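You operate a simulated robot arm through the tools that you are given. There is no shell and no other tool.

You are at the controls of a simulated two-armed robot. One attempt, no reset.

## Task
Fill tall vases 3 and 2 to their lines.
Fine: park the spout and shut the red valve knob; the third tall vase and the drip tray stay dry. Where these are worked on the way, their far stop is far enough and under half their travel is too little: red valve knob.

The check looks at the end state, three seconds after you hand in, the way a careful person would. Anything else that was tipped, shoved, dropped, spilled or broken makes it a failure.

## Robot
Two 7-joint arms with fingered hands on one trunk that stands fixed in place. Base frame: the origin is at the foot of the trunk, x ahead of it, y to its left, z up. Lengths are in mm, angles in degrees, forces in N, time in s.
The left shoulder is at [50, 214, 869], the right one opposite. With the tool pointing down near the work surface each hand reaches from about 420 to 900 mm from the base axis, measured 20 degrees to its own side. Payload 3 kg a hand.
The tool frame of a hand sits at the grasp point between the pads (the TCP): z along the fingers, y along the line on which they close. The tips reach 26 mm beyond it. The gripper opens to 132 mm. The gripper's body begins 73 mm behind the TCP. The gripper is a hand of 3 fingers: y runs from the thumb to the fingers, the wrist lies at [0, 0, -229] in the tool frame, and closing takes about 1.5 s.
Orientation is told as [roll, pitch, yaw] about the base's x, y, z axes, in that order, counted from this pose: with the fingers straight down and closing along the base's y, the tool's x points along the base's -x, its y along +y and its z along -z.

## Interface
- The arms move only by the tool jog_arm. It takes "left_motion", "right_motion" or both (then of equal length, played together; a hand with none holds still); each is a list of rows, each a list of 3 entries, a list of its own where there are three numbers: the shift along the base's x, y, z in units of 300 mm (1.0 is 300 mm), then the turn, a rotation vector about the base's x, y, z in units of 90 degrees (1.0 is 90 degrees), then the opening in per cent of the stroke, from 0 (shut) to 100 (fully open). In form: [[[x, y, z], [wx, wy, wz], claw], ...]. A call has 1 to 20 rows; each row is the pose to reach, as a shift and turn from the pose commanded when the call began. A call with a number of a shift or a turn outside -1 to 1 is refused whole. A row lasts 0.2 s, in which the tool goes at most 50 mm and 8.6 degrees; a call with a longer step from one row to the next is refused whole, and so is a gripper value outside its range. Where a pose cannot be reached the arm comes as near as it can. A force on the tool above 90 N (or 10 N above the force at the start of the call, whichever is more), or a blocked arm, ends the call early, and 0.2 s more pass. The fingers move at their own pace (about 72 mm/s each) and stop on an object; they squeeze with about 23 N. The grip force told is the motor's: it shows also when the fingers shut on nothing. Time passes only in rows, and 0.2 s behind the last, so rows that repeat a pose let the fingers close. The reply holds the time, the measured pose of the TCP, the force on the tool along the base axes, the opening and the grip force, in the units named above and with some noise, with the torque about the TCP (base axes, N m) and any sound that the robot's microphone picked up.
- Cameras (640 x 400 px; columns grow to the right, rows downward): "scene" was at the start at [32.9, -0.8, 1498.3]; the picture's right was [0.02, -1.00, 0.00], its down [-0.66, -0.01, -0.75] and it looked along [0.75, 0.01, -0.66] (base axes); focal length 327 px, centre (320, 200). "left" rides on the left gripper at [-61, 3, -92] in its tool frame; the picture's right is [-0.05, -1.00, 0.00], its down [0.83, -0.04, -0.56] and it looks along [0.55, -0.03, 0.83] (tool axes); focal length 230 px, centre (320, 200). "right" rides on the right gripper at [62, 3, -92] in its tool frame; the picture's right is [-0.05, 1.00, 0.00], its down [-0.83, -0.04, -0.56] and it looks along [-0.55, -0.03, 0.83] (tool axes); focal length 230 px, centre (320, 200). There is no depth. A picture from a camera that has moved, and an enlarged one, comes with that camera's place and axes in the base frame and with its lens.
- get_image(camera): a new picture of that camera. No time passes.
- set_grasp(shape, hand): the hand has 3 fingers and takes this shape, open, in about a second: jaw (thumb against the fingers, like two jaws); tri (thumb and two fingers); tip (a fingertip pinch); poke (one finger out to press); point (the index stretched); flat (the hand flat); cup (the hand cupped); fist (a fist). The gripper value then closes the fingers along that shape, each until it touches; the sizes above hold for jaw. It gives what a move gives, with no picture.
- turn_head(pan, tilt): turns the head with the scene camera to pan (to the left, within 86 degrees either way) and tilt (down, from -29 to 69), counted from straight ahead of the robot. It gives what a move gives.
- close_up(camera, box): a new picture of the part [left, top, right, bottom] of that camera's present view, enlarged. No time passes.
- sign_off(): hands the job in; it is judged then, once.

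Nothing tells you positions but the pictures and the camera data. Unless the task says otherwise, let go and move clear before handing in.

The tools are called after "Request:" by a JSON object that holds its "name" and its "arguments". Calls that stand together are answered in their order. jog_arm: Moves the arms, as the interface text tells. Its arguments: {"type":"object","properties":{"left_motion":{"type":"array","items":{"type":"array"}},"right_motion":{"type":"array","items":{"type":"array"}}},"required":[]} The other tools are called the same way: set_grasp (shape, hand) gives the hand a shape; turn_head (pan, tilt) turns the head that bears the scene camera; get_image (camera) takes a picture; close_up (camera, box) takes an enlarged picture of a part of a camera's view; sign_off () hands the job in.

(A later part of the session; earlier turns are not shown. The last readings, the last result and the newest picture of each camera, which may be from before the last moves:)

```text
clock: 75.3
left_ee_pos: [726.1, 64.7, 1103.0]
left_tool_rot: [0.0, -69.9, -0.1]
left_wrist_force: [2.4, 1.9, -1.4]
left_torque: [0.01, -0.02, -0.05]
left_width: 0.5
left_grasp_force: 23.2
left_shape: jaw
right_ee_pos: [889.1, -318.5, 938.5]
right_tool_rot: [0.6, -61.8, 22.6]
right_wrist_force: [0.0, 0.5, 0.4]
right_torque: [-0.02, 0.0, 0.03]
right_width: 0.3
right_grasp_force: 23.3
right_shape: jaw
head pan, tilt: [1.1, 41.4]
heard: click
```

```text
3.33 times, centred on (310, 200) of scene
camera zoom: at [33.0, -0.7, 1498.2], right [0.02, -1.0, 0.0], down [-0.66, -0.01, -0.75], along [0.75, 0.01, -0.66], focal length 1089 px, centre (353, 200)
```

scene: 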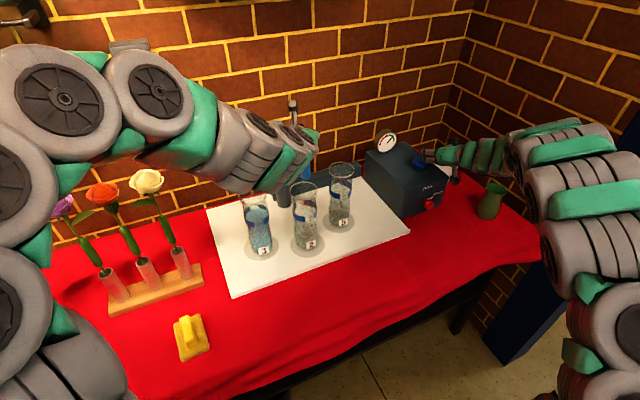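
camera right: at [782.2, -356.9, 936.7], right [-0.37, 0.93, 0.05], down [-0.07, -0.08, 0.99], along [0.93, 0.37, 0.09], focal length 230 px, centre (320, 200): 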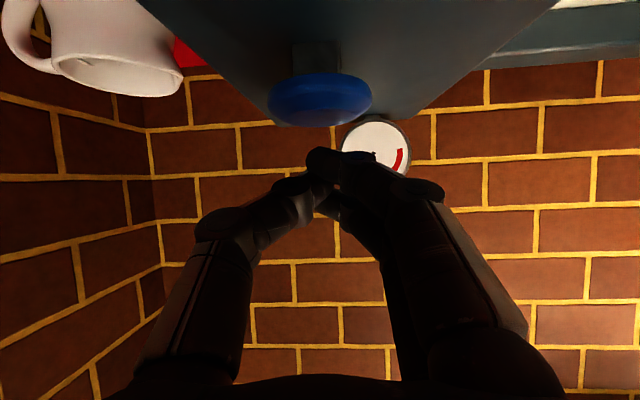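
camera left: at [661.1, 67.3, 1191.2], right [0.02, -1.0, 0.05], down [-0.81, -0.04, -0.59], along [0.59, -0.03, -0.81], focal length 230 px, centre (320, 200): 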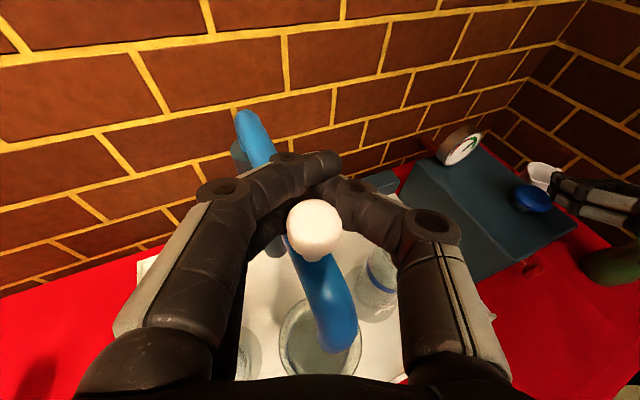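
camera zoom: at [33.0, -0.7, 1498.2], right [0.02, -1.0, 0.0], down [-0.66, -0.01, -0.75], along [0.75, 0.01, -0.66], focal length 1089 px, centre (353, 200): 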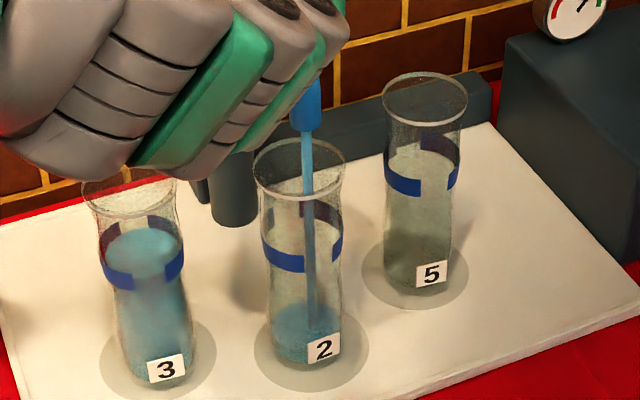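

The stream lands well inside vase 2. I'll let it finish, then give the second dose.

Request:
{"name": "jog_arm", "arguments": {"right_motion": [[[0, 0, 0], [0, 0, 0], 0], [[0, 0, 0], [0, 0, 0], 0], [[0, 0, 0], [0, 0, 0], 0], [[0, 0, 0], [0, 0, 0], 0], [[0, 0, 0], [0, 0, 0], 0], [[0, 0, 0], [0, 0, 0], 0], [[0, 0, -0.03], [0, 0, 0], 0], [[0, 0, -0.055], [0, 0, 0], 0], [[0, 0, -0.072], [0, 0, 0], 0], [[0, 0, -0.078], [0, 0, 0], 0], [[0, 0, 0.0], [0, 0, 0], 0], [[0, 0, 0.0], [0, 0, 0], 0], [[0, 0, 0.0], [0, 0, 0], 0], [[0, 0, 0.0], [0, 0, 0], 0], [[0, 0, 0.0], [0, 0, 0], 0], [[0, 0, 0.0], [0, 0, 0], 0], [[0, 0, 0.0], [0, 0, 0], 0], [[0, 0, 0.0], [0, 0, 0], 0]]}}

Request:
{"name": "close_up", "arguments": {"camera": "scene", "box": [270, 140, 350, 260]}}

```text
clock: 79.1
left_ee_pos: [727.0, 63.8, 1103.0]
left_tool_rot: [0.1, -70.0, -0.1]
left_wrist_force: [2.1, 1.8, -1.6]
left_torque: [-0.02, -0.03, -0.01]
left_width: 0.8
left_grasp_force: 23.0
left_shape: jaw
right_ee_pos: [887.8, -316.8, 938.1]
right_tool_rot: [0.5, -61.7, 22.9]
right_wrist_force: [0.2, 0.1, 0.3]
right_torque: [-0.03, 0.01, 0.04]
right_width: 0.0
right_grasp_force: 23.5
right_shape: jaw
head pan, tilt: [1.1, 41.4]
heard: click
```

```text
3.33 times, centred on (310, 200) of scene
camera zoom: at [33.0, -0.7, 1498.2], right [0.02, -1.0, 0.0], down [-0.66, -0.01, -0.75], along [0.75, 0.01, -0.66], focal length 1089 px, centre (353, 200)
```

zoom: 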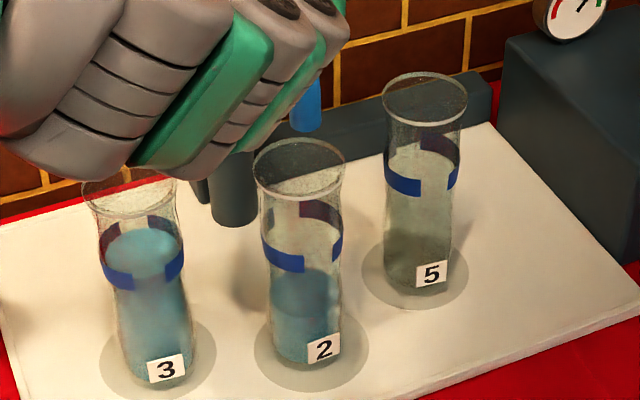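

Two doses are in and it is behaving like vase 3. Now the third.

Request:
{"name": "jog_arm", "arguments": {"right_motion": [[[0, 0, -0.03], [0, 0, 0], 0], [[0, 0, -0.055], [0, 0, 0], 0], [[0, 0, -0.072], [0, 0, 0], 0], [[0, 0, -0.078], [0, 0, 0], 0], [[0, 0, 0.0], [0, 0, 0], 0], [[0, 0, 0.0], [0, 0, 0], 0], [[0, 0, 0.0], [0, 0, 0], 0], [[0, 0, 0.0], [0, 0, 0], 0], [[0, 0, 0.0], [0, 0, 0], 0], [[0, 0, 0.0], [0, 0, 0], 0], [[0, 0, 0.0], [0, 0, 0], 0], [[0, 0, 0.0], [0, 0, 0], 0]]}}

Request:
{"name": "close_up", "arguments": {"camera": "scene", "box": [282, 180, 338, 260]}}

```text
clock: 81.7
left_ee_pos: [726.1, 63.1, 1102.8]
left_tool_rot: [0.1, -70.1, -0.1]
left_wrist_force: [2.6, 2.0, -0.5]
left_torque: [-0.01, 0.0, -0.03]
left_width: 0.7
left_grasp_force: 23.3
left_shape: jaw
right_ee_pos: [889.5, -317.3, 938.0]
right_tool_rot: [0.5, -61.7, 22.8]
right_wrist_force: [0.6, -0.2, 0.0]
right_torque: [0.02, -0.04, -0.01]
right_width: 0.0
right_grasp_force: 23.0
right_shape: jaw
head pan, tilt: [1.1, 41.4]
heard: click
```

```text
5.00 times, centred on (310, 220) of scene
camera zoom: at [33.0, -0.7, 1498.2], right [0.02, -1.0, 0.0], down [-0.66, -0.01, -0.75], along [0.75, 0.01, -0.66], focal length 1633 px, centre (370, 100)
```

zoom: 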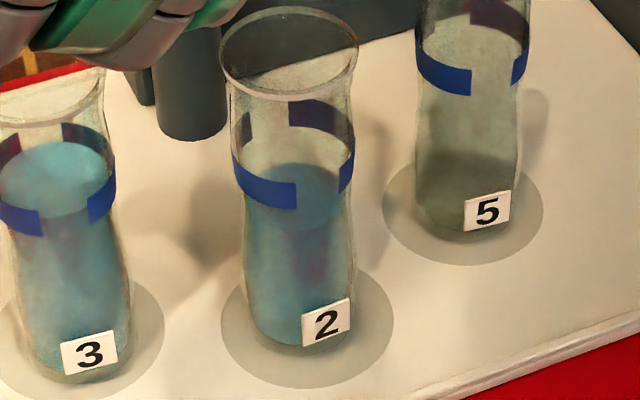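

Vase 2's surface is just below the band, as vase 3's was after three doses. Now the fourth.

Request:
{"name": "jog_arm", "arguments": {"right_motion": [[[0, 0, -0.03], [0, 0, 0], 0], [[0, 0, -0.055], [0, 0, 0], 0], [[0, 0, -0.072], [0, 0, 0], 0], [[0, 0, -0.078], [0, 0, 0], 0], [[0, 0, 0.0], [0, 0, 0], 0], [[0, 0, 0.03], [0, 0, 0], 0], [[0, 0, 0.06], [0, 0, 0], 0], [[0, 0, 0.06], [0, 0, 0], 0], [[0, 0, 0.06], [0, 0, 0], 0], [[0, 0, 0.06], [0, 0, 0], 0], [[0, 0, 0.06], [0, 0, 0], 0], [[0, 0, 0.06], [0, 0, 0], 0]]}}

Request:
{"name": "close_up", "arguments": {"camera": "scene", "box": [282, 180, 338, 260]}}

Request:
{"name": "close_up", "arguments": {"camera": "scene", "box": [270, 140, 350, 260]}}

```text
clock: 84.3
left_ee_pos: [725.5, 64.0, 1102.6]
left_tool_rot: [0.1, -70.0, 0.0]
left_wrist_force: [2.4, 1.8, -1.0]
left_torque: [-0.01, -0.02, -0.03]
left_width: 0.7
left_grasp_force: 23.0
left_shape: jaw
right_ee_pos: [888.9, -316.8, 956.7]
right_tool_rot: [0.6, -61.7, 22.7]
right_wrist_force: [0.0, 0.5, -0.3]
right_torque: [0.0, -0.04, 0.04]
right_width: 0.0
right_grasp_force: 23.0
right_shape: jaw
head pan, tilt: [1.1, 41.4]
heard: click
```

```text
5.00 times, centred on (310, 220) of scene
camera zoom: at [33.0, -0.7, 1498.2], right [0.02, -1.0, 0.0], down [-0.66, -0.01, -0.75], along [0.75, 0.01, -0.66], focal length 1633 px, centre (370, 100)
```

zoom: 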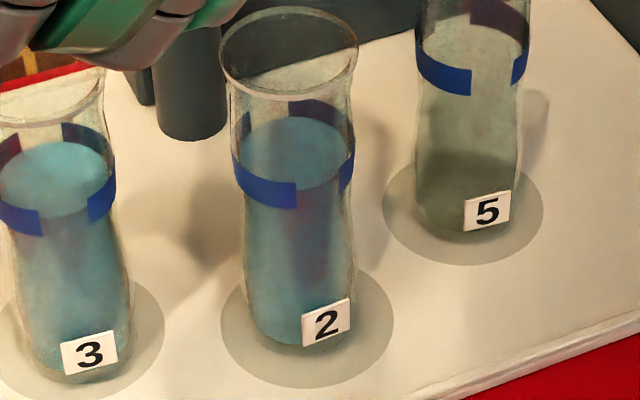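

```text
3.33 times, centred on (310, 200) of scene
camera zoom: at [33.0, -0.7, 1498.2], right [0.02, -1.0, 0.0], down [-0.66, -0.01, -0.75], along [0.75, 0.01, -0.66], focal length 1089 px, centre (353, 200)
```

zoom: 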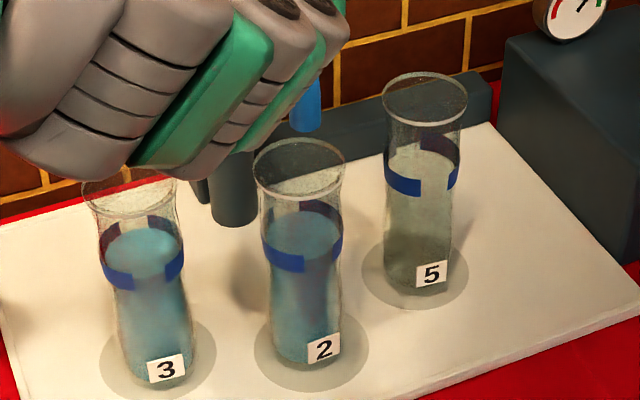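

Both vases now have their surface inside the band. Next I'll take the right hand back to the valve to shut it, approaching with the hand rolled to suit the open position.

Request:
{"name": "jog_arm", "arguments": {"right_motion": [[[-0.13, -0.04, 0.03], [0, 0, 0], 0], [[-0.26, -0.08, 0.03], [0, 0, 0], 0], [[-0.39, -0.13, 0.0], [0.0773, 0.0334, 0], 0], [[-0.5, -0.18, -0.05], [0.155, 0.0669, 0], 0], [[-0.535, -0.19, -0.17], [0.232, 0.1, 0], 45], [[-0.535, -0.19, -0.29], [0.309, 0.134, 0], 45], [[-0.535, -0.19, -0.39], [0.386, 0.167, 0], 45], [[-0.525, -0.187, -0.45], [0.464, 0.2, 0], 45], [[-0.515, -0.185, -0.482], [0.541, 0.234, 0], 45], [[-0.42, -0.145, -0.5], [0.541, 0.234, 0], 45], [[-0.35, -0.113, -0.502], [0.541, 0.234, 0], 45]]}}

Request:
{"name": "get_image", "arguments": {"camera": "right"}}

Request:
{"name": "close_up", "arguments": {"camera": "scene", "box": [390, 160, 486, 220]}}

```text
clock: 86.7
left_ee_pos: [727.0, 64.9, 1102.0]
left_tool_rot: [0.0, -70.0, -0.1]
left_wrist_force: [2.1, 2.4, -1.3]
left_torque: [0.03, -0.04, -0.04]
left_width: 0.8
left_grasp_force: 23.4
left_shape: jaw
right_ee_pos: [782.7, -351.1, 805.3]
right_tool_rot: [70.4, -31.5, -32.8]
right_wrist_force: [0.5, 0.0, 0.1]
right_torque: [0.01, 0.02, 0.03]
right_width: 59.2
right_grasp_force: 0.0
right_shape: jaw
head pan, tilt: [1.1, 41.4]
```

```text
taken
camera right: at [676.3, -385.3, 801.1], right [-0.2, 0.52, 0.83], down [0.24, -0.79, 0.56], along [0.95, 0.31, 0.03], focal length 230 px, centre (320, 200)
```

right: 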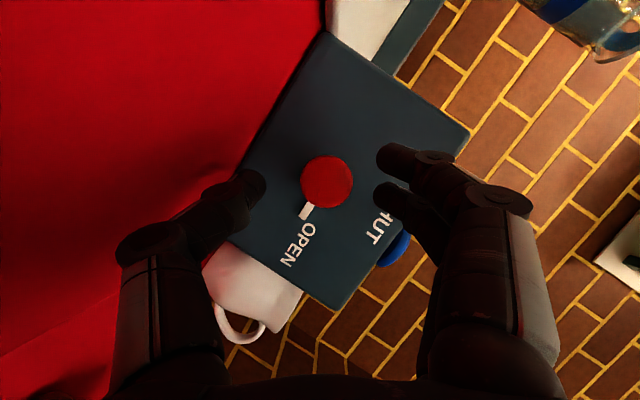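

```text
6.67 times, centred on (438, 190) of scene
camera zoom: at [33.0, -0.8, 1498.2], right [0.02, -1.0, 0.0], down [-0.66, -0.01, -0.75], along [0.75, 0.01, -0.66], focal length 2178 px, centre (-467, 267)
```

zoom: 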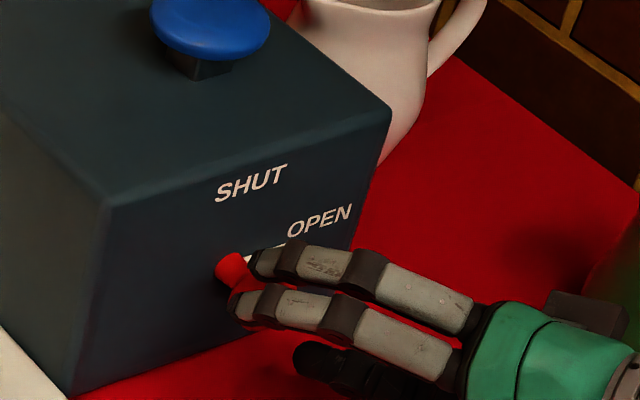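

The knob is well centred with the pointer at OPEN. I'll advance the last 17 mm and grip.

Request:
{"name": "jog_arm", "arguments": {"right_motion": [[[0.026, 0.013, 0.003], [0, 0, 0], 45], [[0.051, 0.026, 0.006], [0, 0, 0], 45], [[0.051, 0.026, 0.006], [0, 0, 0], 20], [[0.051, 0.026, 0.006], [0, 0, 0], 0], [[0.051, 0.026, 0.006], [0, 0, 0], 0], [[0.051, 0.026, 0.006], [0, 0, 0], 0]]}}

Request:
{"name": "get_image", "arguments": {"camera": "right"}}

```text
clock: 88.1
left_ee_pos: [725.9, 65.3, 1103.4]
left_tool_rot: [0.1, -69.9, -0.2]
left_wrist_force: [3.0, 2.3, -0.9]
left_torque: [-0.01, -0.02, 0.0]
left_width: 0.5
left_grasp_force: 23.1
left_shape: jaw
right_ee_pos: [798.3, -343.7, 807.4]
right_tool_rot: [70.3, -31.7, -32.8]
right_wrist_force: [4.0, 0.4, -0.2]
right_torque: [-0.06, 0.04, -0.06]
right_width: 22.5
right_grasp_force: 22.4
right_shape: jaw
head pan, tilt: [1.1, 41.4]
```

```text
taken
camera right: at [692.3, -377.4, 803.6], right [-0.2, 0.53, 0.83], down [0.24, -0.79, 0.56], along [0.95, 0.31, 0.03], focal length 230 px, centre (320, 200)
```

right: 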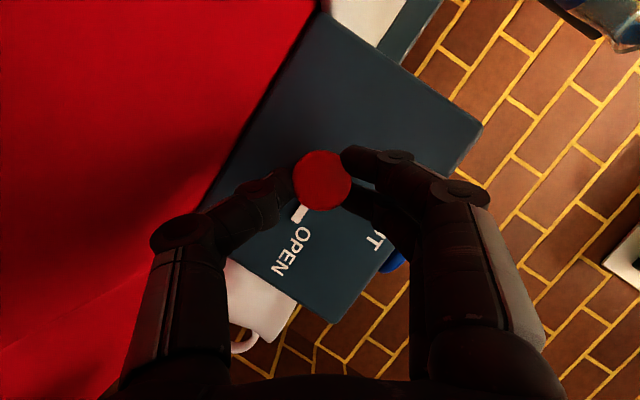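

The grip is good with low load. I'll turn it back counterclockwise to SHUT.

Request:
{"name": "jog_arm", "arguments": {"right_motion": [[[-0.0011, 0.0024, 0.003], [-0.0816, -0.0353, 0], 0], [[-0.0024, 0.0055, 0.006], [-0.163, -0.0706, 0], 0], [[-0.0037, 0.0086, 0.0083], [-0.245, -0.106, 0], 0], [[-0.0053, 0.0122, 0.01], [-0.326, -0.141, 0], 0], [[-0.0069, 0.0159, 0.011], [-0.408, -0.176, 0], 0], [[-0.0085, 0.0196, 0.0117], [-0.49, -0.212, 0], 0], [[-0.0102, 0.0236, 0.012], [-0.571, -0.247, 0], 0], [[-0.0118, 0.0272, 0.0113], [-0.653, -0.282, 0], 0], [[-0.0133, 0.0309, 0.0103], [-0.734, -0.318, 0], 0], [[-0.0149, 0.0346, 0.0087], [-0.816, -0.353, 0], 0], [[-0.0164, 0.0379, 0.0067], [-0.898, -0.388, 0], 0], [[-0.0176, 0.0407, 0.004], [-0.979, -0.423, 0], 0]]}}

Request:
{"name": "get_image", "arguments": {"camera": "right"}}

Request:
{"name": "get_image", "arguments": {"camera": "scene"}}

```text
clock: 90.7
left_ee_pos: [726.2, 64.5, 1103.2]
left_tool_rot: [0.2, -70.0, -0.1]
left_wrist_force: [3.1, 2.2, -1.6]
left_torque: [0.0, -0.05, -0.02]
left_width: 0.6
left_grasp_force: 23.7
left_shape: jaw
right_ee_pos: [793.8, -331.0, 806.9]
right_tool_rot: [-63.0, -40.2, 74.9]
right_wrist_force: [-0.5, 3.5, 13.7]
right_torque: [0.37, -0.25, -0.2]
right_width: 22.2
right_grasp_force: 23.3
right_shape: jaw
head pan, tilt: [1.1, 41.4]
```

```text
taken
camera right: at [693.5, -378.4, 798.3], right [-0.28, 0.71, -0.64], down [-0.34, 0.55, 0.76], along [0.9, 0.43, 0.09], focal length 230 px, centre (320, 200)
```

right: 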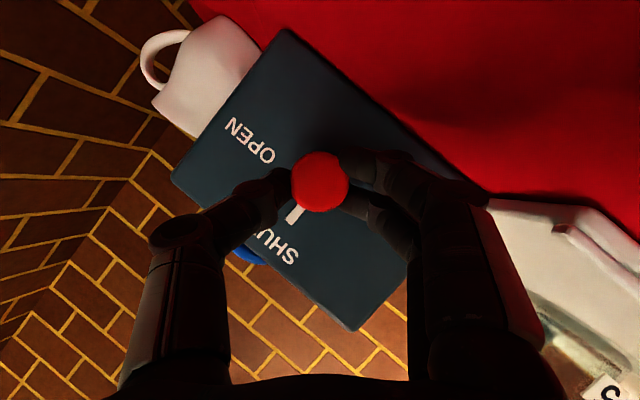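

```text
taken
```

scene: 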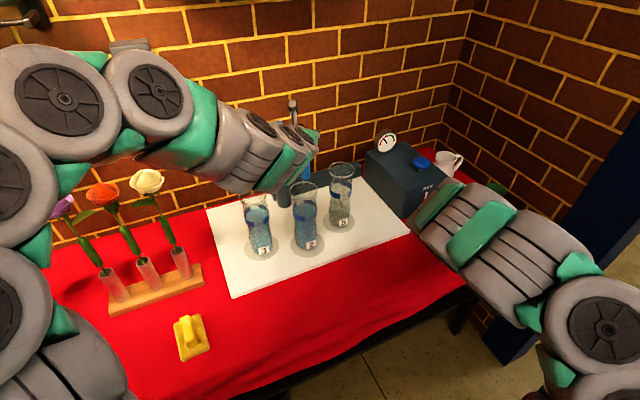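

The valve is at its SHUT stop. I'll release and retreat with the right hand, then check the pointer.

Request:
{"name": "jog_arm", "arguments": {"right_motion": [[[0, 0, 0], [0, 0, 0], 48], [[0, 0, 0], [0, 0, 0], 48], [[-0.11, -0.047, 0], [0, 0, 0], 48], [[-0.22, -0.095, 0.01], [0, 0, 0], 48], [[-0.3, -0.12, 0.1], [0.0734, 0.0318, 0], 48], [[-0.36, -0.15, 0.2], [0.147, 0.0636, 0], 48], [[-0.4, -0.18, 0.3], [0.22, 0.0954, 0], 48], [[-0.4, -0.2, 0.4], [0.294, 0.127, 0], 48], [[-0.4, -0.2, 0.45], [0.367, 0.159, 0], 48], [[-0.4, -0.2, 0.45], [0.44, 0.19, 0], 48]]}}

Request:
{"name": "get_image", "arguments": {"camera": "right"}}

Request:
{"name": "close_up", "arguments": {"camera": "scene", "box": [390, 160, 486, 220]}}

Request:
{"name": "close_up", "arguments": {"camera": "scene", "box": [370, 125, 434, 175]}}

Request:
{"name": "close_up", "arguments": {"camera": "scene", "box": [270, 140, 350, 260]}}

```text
clock: 92.9
left_ee_pos: [727.8, 64.5, 1103.3]
left_tool_rot: [0.1, -70.0, -0.1]
left_wrist_force: [2.8, 2.0, -1.2]
left_torque: [0.02, -0.02, -0.04]
left_width: 0.8
left_grasp_force: 23.0
left_shape: jaw
right_ee_pos: [673.2, -391.0, 943.3]
right_tool_rot: [1.2, -61.6, 22.1]
right_wrist_force: [-0.6, -0.1, -0.2]
right_torque: [0.01, 0.0, 0.0]
right_width: 63.0
right_grasp_force: 0.1
right_shape: jaw
head pan, tilt: [1.1, 41.4]
```

```text
taken
camera right: at [569.3, -432.0, 933.4], right [-0.37, 0.93, 0.06], down [-0.06, -0.09, 0.99], along [0.93, 0.36, 0.09], focal length 230 px, centre (320, 200)
```

right: 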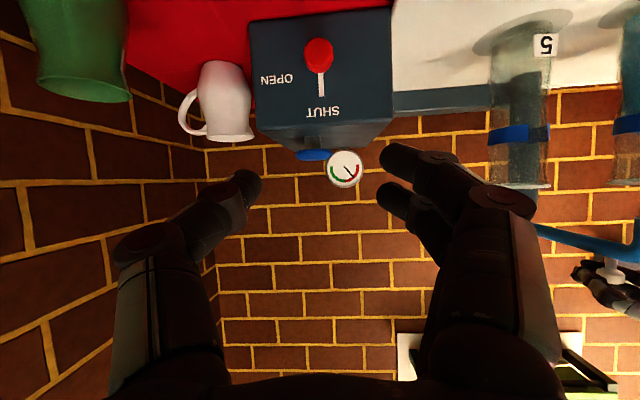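

```text
6.67 times, centred on (438, 190) of scene
camera zoom: at [33.0, -0.8, 1498.2], right [0.02, -1.0, 0.0], down [-0.66, -0.01, -0.75], along [0.75, 0.01, -0.66], focal length 2178 px, centre (-467, 267)
```

zoom: 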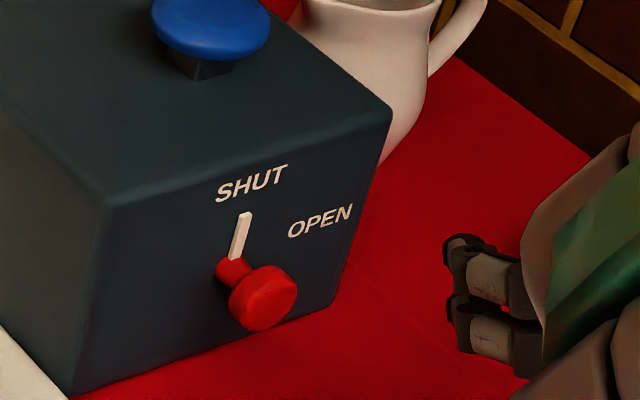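

```text
8.00 times, centred on (402, 150) of scene
camera zoom: at [33.0, -0.8, 1498.2], right [0.02, -1.0, 0.0], down [-0.66, -0.01, -0.75], along [0.75, 0.01, -0.66], focal length 2613 px, centre (-336, 600)
```

zoom: 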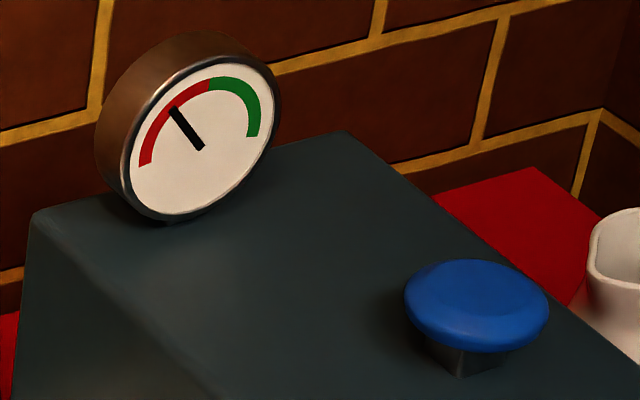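

```text
3.33 times, centred on (310, 200) of scene
camera zoom: at [33.0, -0.8, 1498.2], right [0.02, -1.0, 0.0], down [-0.66, -0.01, -0.75], along [0.75, 0.01, -0.66], focal length 1089 px, centre (353, 200)
```

zoom: 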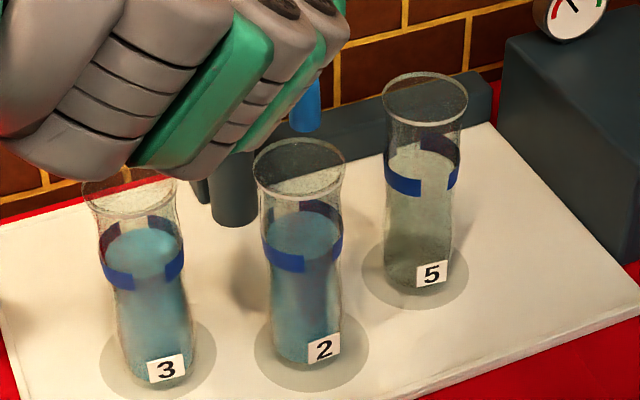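

The valve is SHUT and the gauge is back in the red, as at the start. Next I'll park the spout. Pushing it back needs a firm pinch rather than a hook, so I'll regrip the handle head at the fingertips.

Request:
{"name": "jog_arm", "arguments": {"left_motion": [[[0, 0, 0], [0, 0, 0], 50], [[0, 0, 0], [0, 0, 0], 50], [[0, 0, 0], [0, 0, 0], 50], [[-0.06, 0.003, 0.009], [0, 0, 0], 50], [[-0.117, 0.005, 0.017], [0, 0, 0], 50]]}}

Request:
{"name": "get_image", "arguments": {"camera": "left"}}

```text
clock: 94.1
left_ee_pos: [691.9, 67.0, 1108.3]
left_tool_rot: [0.0, -70.0, -0.1]
left_wrist_force: [-0.1, 0.1, -0.3]
left_torque: [0.02, 0.0, 0.0]
left_width: 65.6
left_grasp_force: 0.0
left_shape: jaw
right_ee_pos: [672.8, -392.0, 943.3]
right_tool_rot: [0.9, -61.7, 22.3]
right_wrist_force: [-0.7, -0.2, 0.0]
right_torque: [0.02, -0.05, 0.0]
right_width: 63.0
right_grasp_force: 0.0
right_shape: jaw
head pan, tilt: [1.1, 41.4]
```

```text
taken
camera left: at [625.4, 70.1, 1196.6], right [0.02, -1.0, 0.05], down [-0.81, -0.04, -0.59], along [0.59, -0.03, -0.81], focal length 230 px, centre (320, 200)
```

left: 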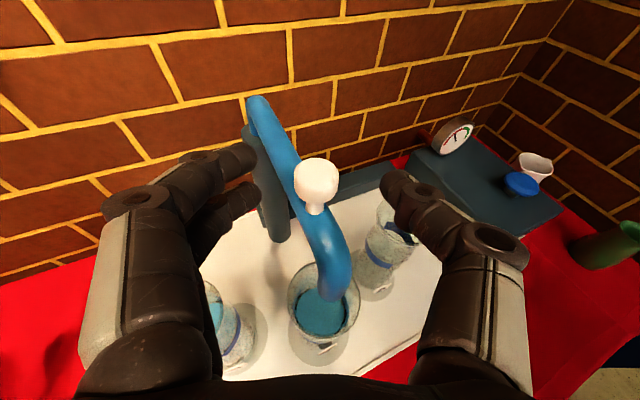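

The head sits in the same spot between the fingers as the valve knob did in its good grip. Closing now.

Request:
{"name": "jog_arm", "arguments": {"left_motion": [[[0, 0, 0], [0, 0, 0], 25], [[0, 0, 0], [0, 0, 0], 0], [[0, 0, 0], [0, 0, 0], 0], [[0, 0, 0], [0, 0, 0], 0], [[0, 0, 0], [0, 0, 0], 0]]}}

Request:
{"name": "get_image", "arguments": {"camera": "left"}}

```text
clock: 95.3
left_ee_pos: [691.6, 66.0, 1107.2]
left_tool_rot: [0.2, -70.0, -0.1]
left_wrist_force: [-4.9, -2.6, -0.8]
left_torque: [0.08, 0.07, -0.04]
left_width: 6.4
left_grasp_force: 22.9
left_shape: jaw
right_ee_pos: [673.4, -392.9, 944.8]
right_tool_rot: [0.9, -61.7, 22.3]
right_wrist_force: [1.1, -0.1, 0.0]
right_torque: [-0.02, 0.0, 0.01]
right_width: 62.6
right_grasp_force: 0.0
right_shape: jaw
head pan, tilt: [1.1, 41.4]
```

```text
taken
camera left: at [625.3, 69.7, 1196.5], right [0.02, -1.0, 0.05], down [-0.81, -0.04, -0.59], along [0.59, -0.03, -0.81], focal length 230 px, centre (320, 200)
```

left: 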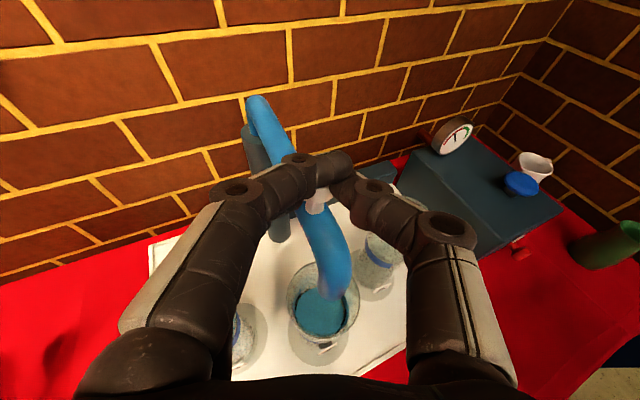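

The head slipped out ahead of the tips, so that pinch won't carry it. I'll open and see where the head is, hook it again for the first part of the return, and push with closed tips for the last part.

Request:
{"name": "jog_arm", "arguments": {"left_motion": [[[0, 0, 0.005], [0, 0, 0], 55], [[0, 0, 0.005], [0, 0, 0], 55], [[0, 0, 0.005], [0, 0, 0], 55], [[0.06, 0.0, -0.005], [0, 0, 0], 55], [[0.117, 0.0, -0.014], [0, 0, 0], 55], [[0.117, 0.0, -0.014], [0, 0, 0], 55]]}}

Request:
{"name": "get_image", "arguments": {"camera": "left"}}

```text
clock: 96.7
left_ee_pos: [727.1, 64.8, 1103.2]
left_tool_rot: [0.1, -70.1, -0.1]
left_wrist_force: [-0.1, -0.3, 0.1]
left_torque: [0.01, -0.01, 0.01]
left_width: 72.3
left_grasp_force: 0.0
left_shape: jaw
right_ee_pos: [673.5, -390.7, 943.9]
right_tool_rot: [0.9, -61.8, 22.4]
right_wrist_force: [-0.1, -0.1, 0.3]
right_torque: [0.03, -0.01, -0.01]
right_width: 63.0
right_grasp_force: 0.0
right_shape: jaw
head pan, tilt: [1.1, 41.4]
```

```text
taken
camera left: at [661.6, 68.3, 1192.1], right [0.02, -1.0, 0.05], down [-0.81, -0.04, -0.59], along [0.59, -0.03, -0.8], focal length 230 px, centre (320, 200)
```

left: 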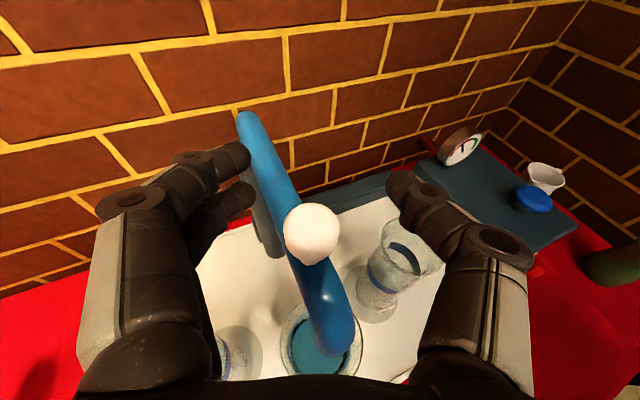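

The head is back in the cage position. I'll close around it, then swing on towards vase 5's far side while yawing the hand so the finger sides do the pushing.

Request:
{"name": "jog_arm", "arguments": {"left_motion": [[[0, 0, 0], [0, 0, 0], 25], [[0, 0, 0], [0, 0, 0], 0], [[0, 0, 0], [0, 0, 0], 0], [[0, 0, 0], [0, 0, 0], 0], [[0, 0, 0], [0, 0, 0], 0], [[0.023, -0.037, 0], [0, 0, 0.0556], 0], [[0.05, -0.071, 0], [0, 0, 0.111], 0], [[0.079, -0.104, 0], [0, 0, 0.167], 0], [[0.111, -0.133, 0], [0, 0, 0.222], 0]]}}

Request:
{"name": "get_image", "arguments": {"camera": "left"}}

```text
clock: 98.7
left_ee_pos: [761.4, 26.3, 1102.6]
left_tool_rot: [0.3, -70.0, 19.8]
left_wrist_force: [1.4, 0.9, 2.2]
left_torque: [0.07, 0.02, 0.0]
left_width: 0.1
left_grasp_force: 22.6
left_shape: jaw
right_ee_pos: [672.7, -390.6, 943.8]
right_tool_rot: [0.8, -61.7, 22.5]
right_wrist_force: [-0.1, -0.4, 0.0]
right_torque: [0.02, 0.0, 0.01]
right_width: 62.8
right_grasp_force: 0.1
right_shape: jaw
head pan, tilt: [1.1, 41.4]
```

```text
taken
camera left: at [698.2, 5.9, 1190.8], right [0.36, -0.93, 0.05], down [-0.74, -0.32, -0.59], along [0.57, 0.18, -0.81], focal length 230 px, centre (320, 200)
```

left: 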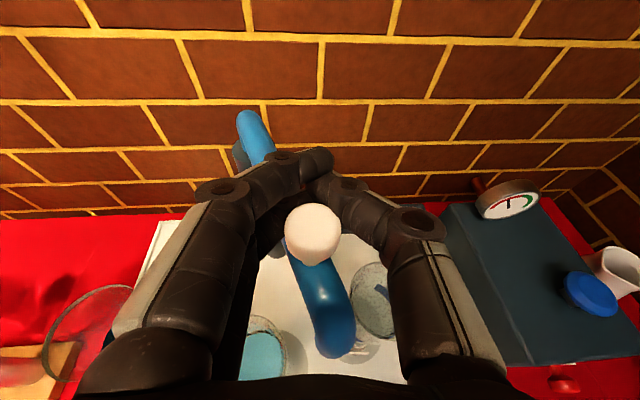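

The handle stays centred in the fingers. I'll continue another 30° or so.

Request:
{"name": "jog_arm", "arguments": {"left_motion": [[[0.034, -0.026, 0], [0, 0, 0.0556], 0], [[0.071, -0.05, 0], [0, 0, 0.111], 0], [[0.109, -0.07, 0], [0, 0, 0.167], 0], [[0.15, -0.087, 0], [0, 0, 0.222], 0], [[0.194, -0.104, 0], [0, 0, 0.222], 0], [[0.24, -0.116, 0], [0, 0, 0.222], 0]]}}

Request:
{"name": "get_image", "arguments": {"camera": "left"}}

Request:
{"name": "get_image", "arguments": {"camera": "scene"}}

```text
clock: 100.1
left_ee_pos: [832.2, -9.1, 1103.9]
left_tool_rot: [0.0, -69.9, 39.8]
left_wrist_force: [0.2, 1.2, 1.2]
left_torque: [0.01, -0.02, -0.01]
left_width: 0.0
left_grasp_force: 23.0
left_shape: jaw
right_ee_pos: [672.7, -393.6, 944.1]
right_tool_rot: [0.9, -61.7, 22.5]
right_wrist_force: [0.5, -0.2, -0.2]
right_torque: [0.01, -0.02, -0.02]
right_width: 62.9
right_grasp_force: 0.0
right_shape: jaw
head pan, tilt: [1.1, 41.4]
```

```text
taken
camera left: at [779.5, -49.1, 1192.4], right [0.65, -0.75, 0.05], down [-0.59, -0.55, -0.59], along [0.47, 0.36, -0.81], focal length 230 px, centre (320, 200)
```

left: 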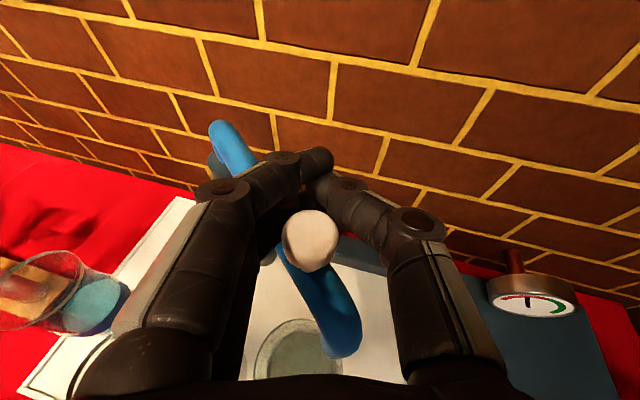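

```text
taken
```

scene: 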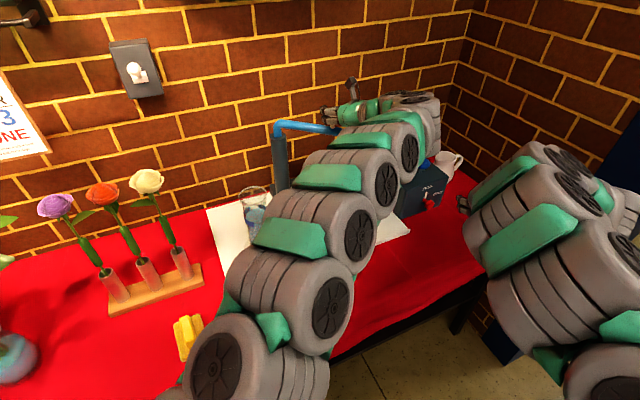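

It is still centred and past vase 5. I'll continue another 20°, watching reach and slip.

Request:
{"name": "jog_arm", "arguments": {"left_motion": [[[0.047, -0.009, 0], [0, 0, 0], 0], [[0.094, -0.013, 0], [0, 0, 0], 0], [[0.142, -0.014, 0], [0, 0, 0], 0], [[0.189, -0.01, 0], [0, 0, 0], 0]]}}

Request:
{"name": "get_image", "arguments": {"camera": "left"}}

```text
clock: 101.1
left_ee_pos: [889.3, -12.2, 1104.4]
left_tool_rot: [0.2, -70.0, 39.8]
left_wrist_force: [-0.3, 0.0, -0.4]
left_torque: [0.0, -0.01, -0.02]
left_width: 0.0
left_grasp_force: 23.0
left_shape: jaw
right_ee_pos: [673.1, -392.2, 943.6]
right_tool_rot: [1.0, -61.7, 22.4]
right_wrist_force: [0.4, 0.3, 0.6]
right_torque: [0.0, -0.02, -0.01]
right_width: 62.9
right_grasp_force: 0.0
right_shape: jaw
head pan, tilt: [1.1, 41.4]
```

```text
taken
camera left: at [837.3, -51.2, 1192.0], right [0.65, -0.75, 0.05], down [-0.59, -0.55, -0.59], along [0.47, 0.36, -0.81], focal length 230 px, centre (320, 200)
```

left: 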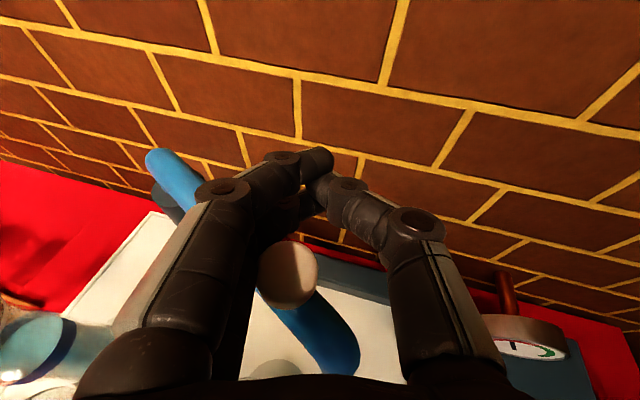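

The head has slid towards the palm, so the hook has done its part with the spout at about -91°. I'll release, back off, close the fingers and line up to push the tube the rest of the way.

Request:
{"name": "jog_arm", "arguments": {"left_motion": [[[0, 0, 0], [0, 0, 0], 60], [[0, 0, 0], [0, 0, 0], 60], [[0, 0, 0], [0, 0, 0], 60], [[-0.11, -0.09, 0.05], [0, 0, 0], 60], [[-0.217, -0.18, 0.103], [0, 0, 0], 60], [[-0.33, -0.15, 0.1], [0, 0, -0.09], 0], [[-0.36, -0.02, 0.08], [0, 0, -0.18], 0], [[-0.35, 0.09, 0.03], [0, 0, -0.27], 0], [[-0.335, 0.127, -0.03], [0, 0, -0.333], 0], [[-0.335, 0.127, -0.03], [0, 0, -0.333], 0]]}}

Request:
{"name": "get_image", "arguments": {"camera": "left"}}

Request:
{"name": "get_image", "arguments": {"camera": "scene"}}

```text
clock: 103.3
left_ee_pos: [787.6, 26.0, 1093.8]
left_tool_rot: [0.0, -70.0, 9.7]
left_wrist_force: [-0.3, -0.4, 0.0]
left_torque: [-0.01, -0.01, -0.03]
left_width: 0.0
left_grasp_force: 23.1
left_shape: jaw
right_ee_pos: [673.5, -391.6, 943.8]
right_tool_rot: [0.9, -61.7, 22.4]
right_wrist_force: [0.1, -0.5, -0.4]
right_torque: [-0.02, -0.01, 0.02]
right_width: 63.0
right_grasp_force: 0.0
right_shape: jaw
head pan, tilt: [1.1, 41.4]
```

```text
taken
camera left: at [722.5, 18.3, 1182.8], right [0.19, -0.98, 0.05], down [-0.79, -0.18, -0.59], along [0.59, 0.07, -0.81], focal length 230 px, centre (320, 200)
```

left: 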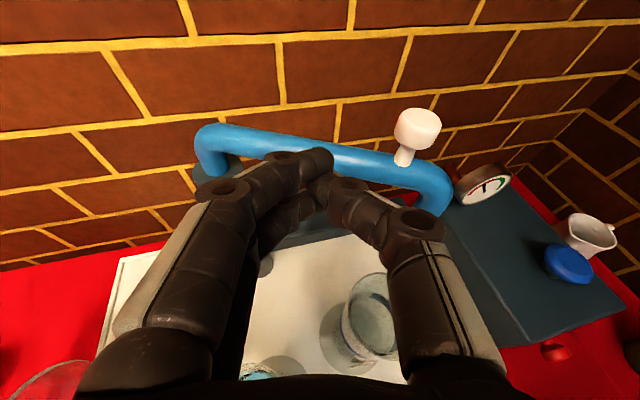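

```text
taken
```

scene: 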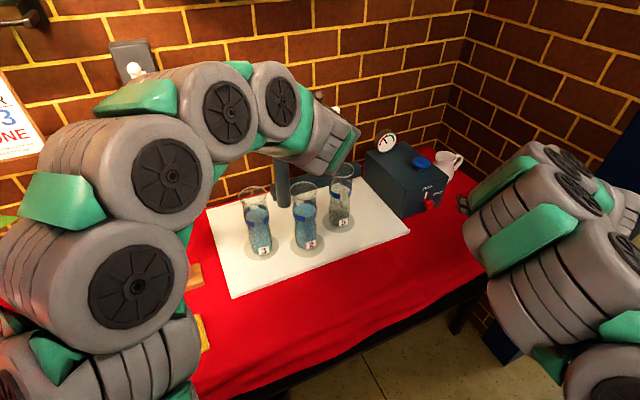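

The tube lies across in front of the closed fingertips. I'll lower to tube height and push it forward gently.

Request:
{"name": "jog_arm", "arguments": {"left_motion": [[[0, 0, -0.04], [0, 0, 0], 0], [[0, 0, -0.08], [0, 0, 0], 0], [[0.05, 0, -0.08], [0, 0, 0], 0], [[0.1, 0, -0.08], [0, 0, 0], 0], [[0.14, 0, -0.08], [0, 0, 0], 0], [[0.17, 0, -0.08], [0, 0, 0], 0], [[0.187, 0.0, -0.08], [0, 0, 0], 0]]}}

Request:
{"name": "get_image", "arguments": {"camera": "left"}}

Request:
{"name": "get_image", "arguments": {"camera": "scene"}}

```text
clock: 104.9
left_ee_pos: [845.0, 27.1, 1070.4]
left_tool_rot: [0.1, -70.0, 10.0]
left_wrist_force: [-0.3, -0.5, 0.1]
left_torque: [-0.01, 0.03, 0.02]
left_width: 0.0
left_grasp_force: 22.7
left_shape: jaw
right_ee_pos: [672.6, -392.0, 944.1]
right_tool_rot: [0.9, -61.7, 22.4]
right_wrist_force: [-0.4, -0.2, -0.4]
right_torque: [-0.01, 0.01, -0.01]
right_width: 62.9
right_grasp_force: 0.1
right_shape: jaw
head pan, tilt: [1.1, 41.4]
```

```text
taken
camera left: at [779.4, 17.7, 1159.2], right [0.19, -0.98, 0.05], down [-0.79, -0.18, -0.59], along [0.59, 0.07, -0.81], focal length 230 px, centre (320, 200)
```

left: 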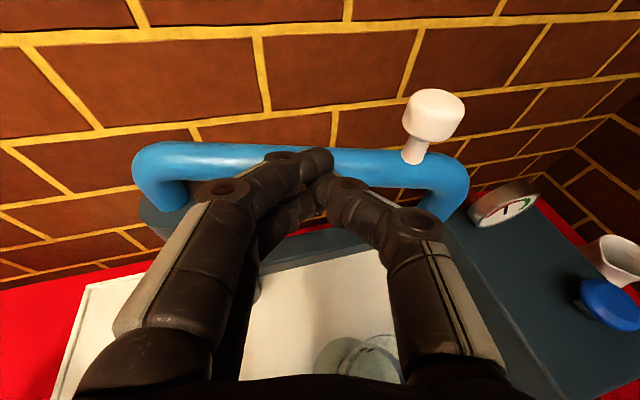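

```text
taken
```

scene: 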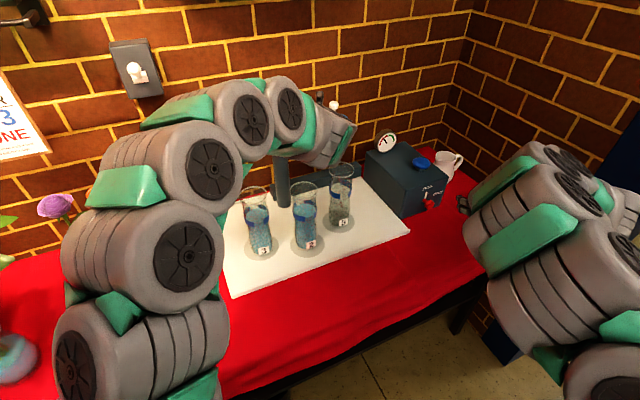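

It is moving with the fingertips, now around -82°. I'll push on another 18 mm.

Request:
{"name": "jog_arm", "arguments": {"left_motion": [[[0.025, 0.002, 0], [0, 0, 0], 0], [[0.045, 0.004, 0], [0, 0, 0], 0], [[0.06, 0.005, 0], [0, 0, 0], 0]]}}

Request:
{"name": "get_image", "arguments": {"camera": "left"}}

Request:
{"name": "close_up", "arguments": {"camera": "scene", "box": [220, 80, 380, 180]}}

```text
clock: 105.7
left_ee_pos: [863.3, 28.5, 1070.6]
left_tool_rot: [0.2, -70.0, 9.9]
left_wrist_force: [-0.5, 0.4, 0.1]
left_torque: [-0.03, -0.01, -0.01]
left_width: 0.0
left_grasp_force: 22.6
left_shape: jaw
right_ee_pos: [673.0, -391.0, 944.0]
right_tool_rot: [0.9, -61.6, 22.3]
right_wrist_force: [0.3, -0.3, 0.1]
right_torque: [-0.03, 0.02, 0.0]
right_width: 62.9
right_grasp_force: 0.1
right_shape: jaw
head pan, tilt: [1.1, 41.4]
```

```text
taken
camera left: at [797.9, 19.0, 1159.8], right [0.19, -0.98, 0.05], down [-0.79, -0.18, -0.59], along [0.59, 0.07, -0.81], focal length 230 px, centre (320, 200)
```

left: 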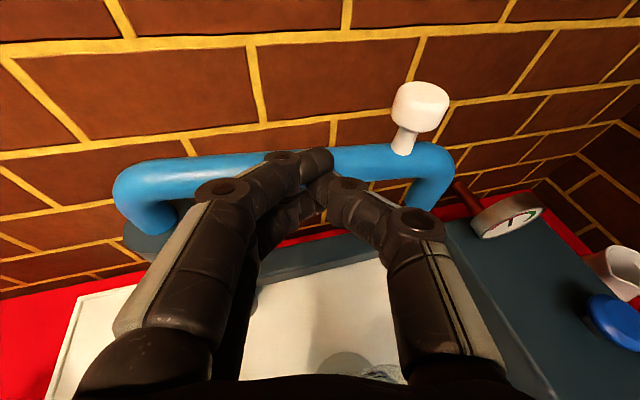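

```text
4.00 times, centred on (300, 130) of scene
camera zoom: at [32.9, -0.8, 1498.2], right [0.02, -1.0, 0.0], down [-0.66, -0.01, -0.75], along [0.75, 0.01, -0.66], focal length 1307 px, centre (400, 480)
```

zoom: 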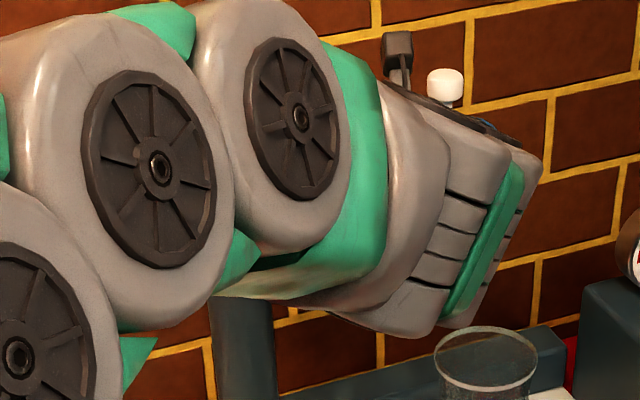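

In the scene view the handle is nearly back to its original place (446,85 against 439,79). I'll push a further 7 mm.

Request:
{"name": "jog_arm", "arguments": {"left_motion": [[[0.012, 0.002, 0], [0, 0, 0], 0], [[0.023, 0.003, 0], [0, 0, 0], 0], [[0.023, 0.003, 0], [0, 0, 0], 0]]}}

Request:
{"name": "close_up", "arguments": {"camera": "scene", "box": [220, 80, 380, 180]}}

```text
clock: 106.5
left_ee_pos: [869.9, 29.1, 1070.6]
left_tool_rot: [0.1, -69.9, 9.7]
left_wrist_force: [0.4, 0.5, -0.1]
left_torque: [0.02, 0.02, 0.01]
left_width: 0.0
left_grasp_force: 22.2
left_shape: jaw
right_ee_pos: [673.3, -392.4, 944.2]
right_tool_rot: [0.9, -61.7, 22.4]
right_wrist_force: [0.6, -1.1, 0.3]
right_torque: [-0.02, -0.02, -0.01]
right_width: 63.2
right_grasp_force: 0.1
right_shape: jaw
head pan, tilt: [1.1, 41.4]
```

```text
4.00 times, centred on (300, 130) of scene
camera zoom: at [32.9, -0.8, 1498.2], right [0.02, -1.0, 0.0], down [-0.66, -0.01, -0.75], along [0.75, 0.01, -0.66], focal length 1307 px, centre (400, 480)
```

zoom: 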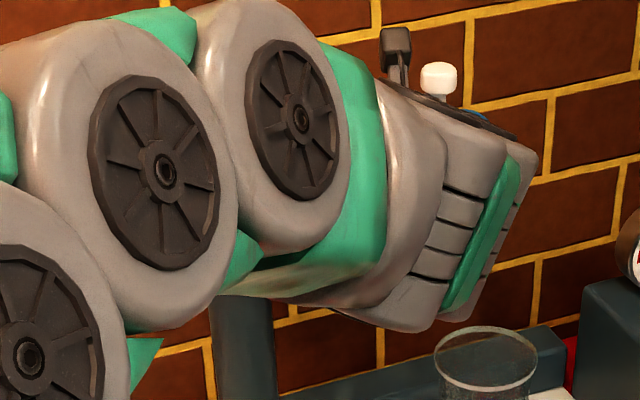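

The handle matches its starting image position. I'll back the left hand straight out and up, then compare.

Request:
{"name": "jog_arm", "arguments": {"left_motion": [[[-0.1, -0.01, 0.02], [0, 0, 0], 0], [[-0.25, -0.02, 0.06], [0, 0, 0], 0], [[-0.4, -0.03, 0.12], [0, 0, 0], 0], [[-0.55, -0.03, 0.2], [0, 0, 0], 0], [[-0.7, -0.02, 0.27], [0, 0, 0], 0], [[-0.85, 0.0, 0.33], [0, 0, 0], 0], [[-0.95, 0.1, 0.4], [0, 0, 0], 0], [[-1.0, 0.22, 0.45], [0, 0, 0], 0], [[-1.0, 0.35, 0.48], [0, 0, 0], 0]]}}

Request:
{"name": "get_image", "arguments": {"camera": "scene"}}

Request:
{"name": "get_image", "arguments": {"camera": "left"}}

```text
refused: row 4 steps farther than a row can; nothing moved
```

```text
taken
```

scene: 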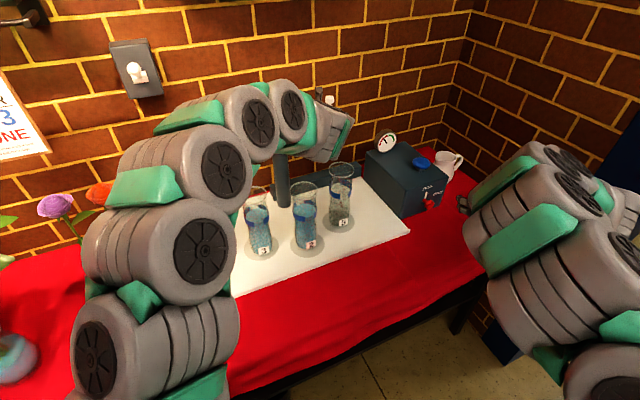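

```text
taken
camera left: at [804.1, 20.4, 1159.5], right [0.19, -0.98, 0.05], down [-0.79, -0.18, -0.59], along [0.59, 0.07, -0.81], focal length 230 px, centre (320, 200)
```

left: 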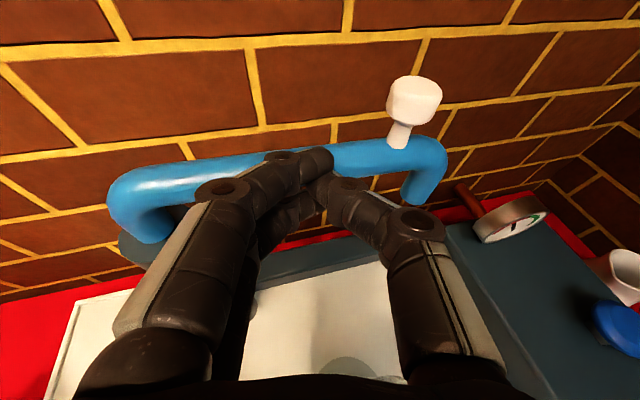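

One step was too long, so nothing moved. I'll retreat again with shorter steps.

Request:
{"name": "jog_arm", "arguments": {"left_motion": [[[-0.1, -0.01, 0.02], [0, 0, 0], 0], [[-0.22, -0.02, 0.05], [0, 0, 0], 0], [[-0.35, -0.03, 0.1], [0, 0, 0], 0], [[-0.48, -0.03, 0.16], [0, 0, 0], 0], [[-0.61, -0.02, 0.22], [0, 0, 0], 0], [[-0.74, 0.0, 0.28], [0, 0, 0], 0], [[-0.85, 0.03, 0.34], [0, 0, 0], 0], [[-0.95, 0.1, 0.4], [0, 0, 0], 0], [[-1.0, 0.2, 0.45], [0, 0, 0], 0]]}}

Request:
{"name": "get_image", "arguments": {"camera": "scene"}}

Request:
{"name": "close_up", "arguments": {"camera": "scene", "box": [220, 80, 380, 180]}}

```text
clock: 108.5
left_ee_pos: [570.7, 89.4, 1207.5]
left_tool_rot: [0.1, -70.0, 9.9]
left_wrist_force: [0.4, 0.1, -0.1]
left_torque: [-0.01, 0.02, -0.01]
left_width: 0.0
left_grasp_force: 22.9
left_shape: jaw
right_ee_pos: [672.2, -392.5, 943.4]
right_tool_rot: [1.0, -61.7, 22.4]
right_wrist_force: [-0.1, 0.9, 0.5]
right_torque: [-0.01, 0.01, -0.04]
right_width: 62.7
right_grasp_force: 0.2
right_shape: jaw
head pan, tilt: [1.1, 41.4]
```

```text
taken
```

scene: 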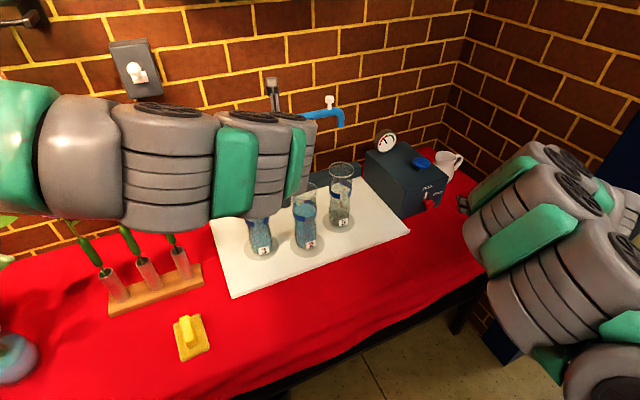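

```text
4.00 times, centred on (300, 130) of scene
camera zoom: at [32.9, -0.8, 1498.2], right [0.02, -1.0, 0.0], down [-0.66, -0.01, -0.75], along [0.75, 0.01, -0.66], focal length 1307 px, centre (400, 480)
```

zoom: 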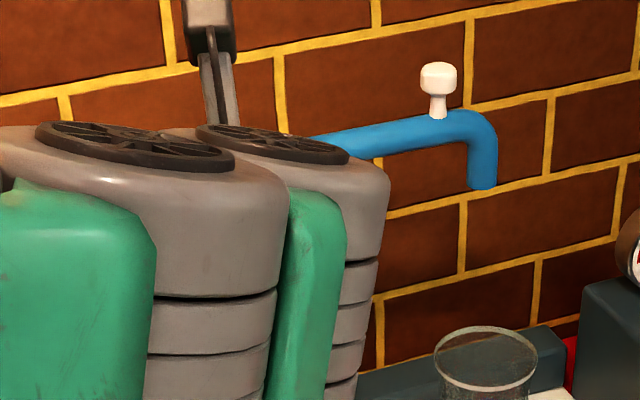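

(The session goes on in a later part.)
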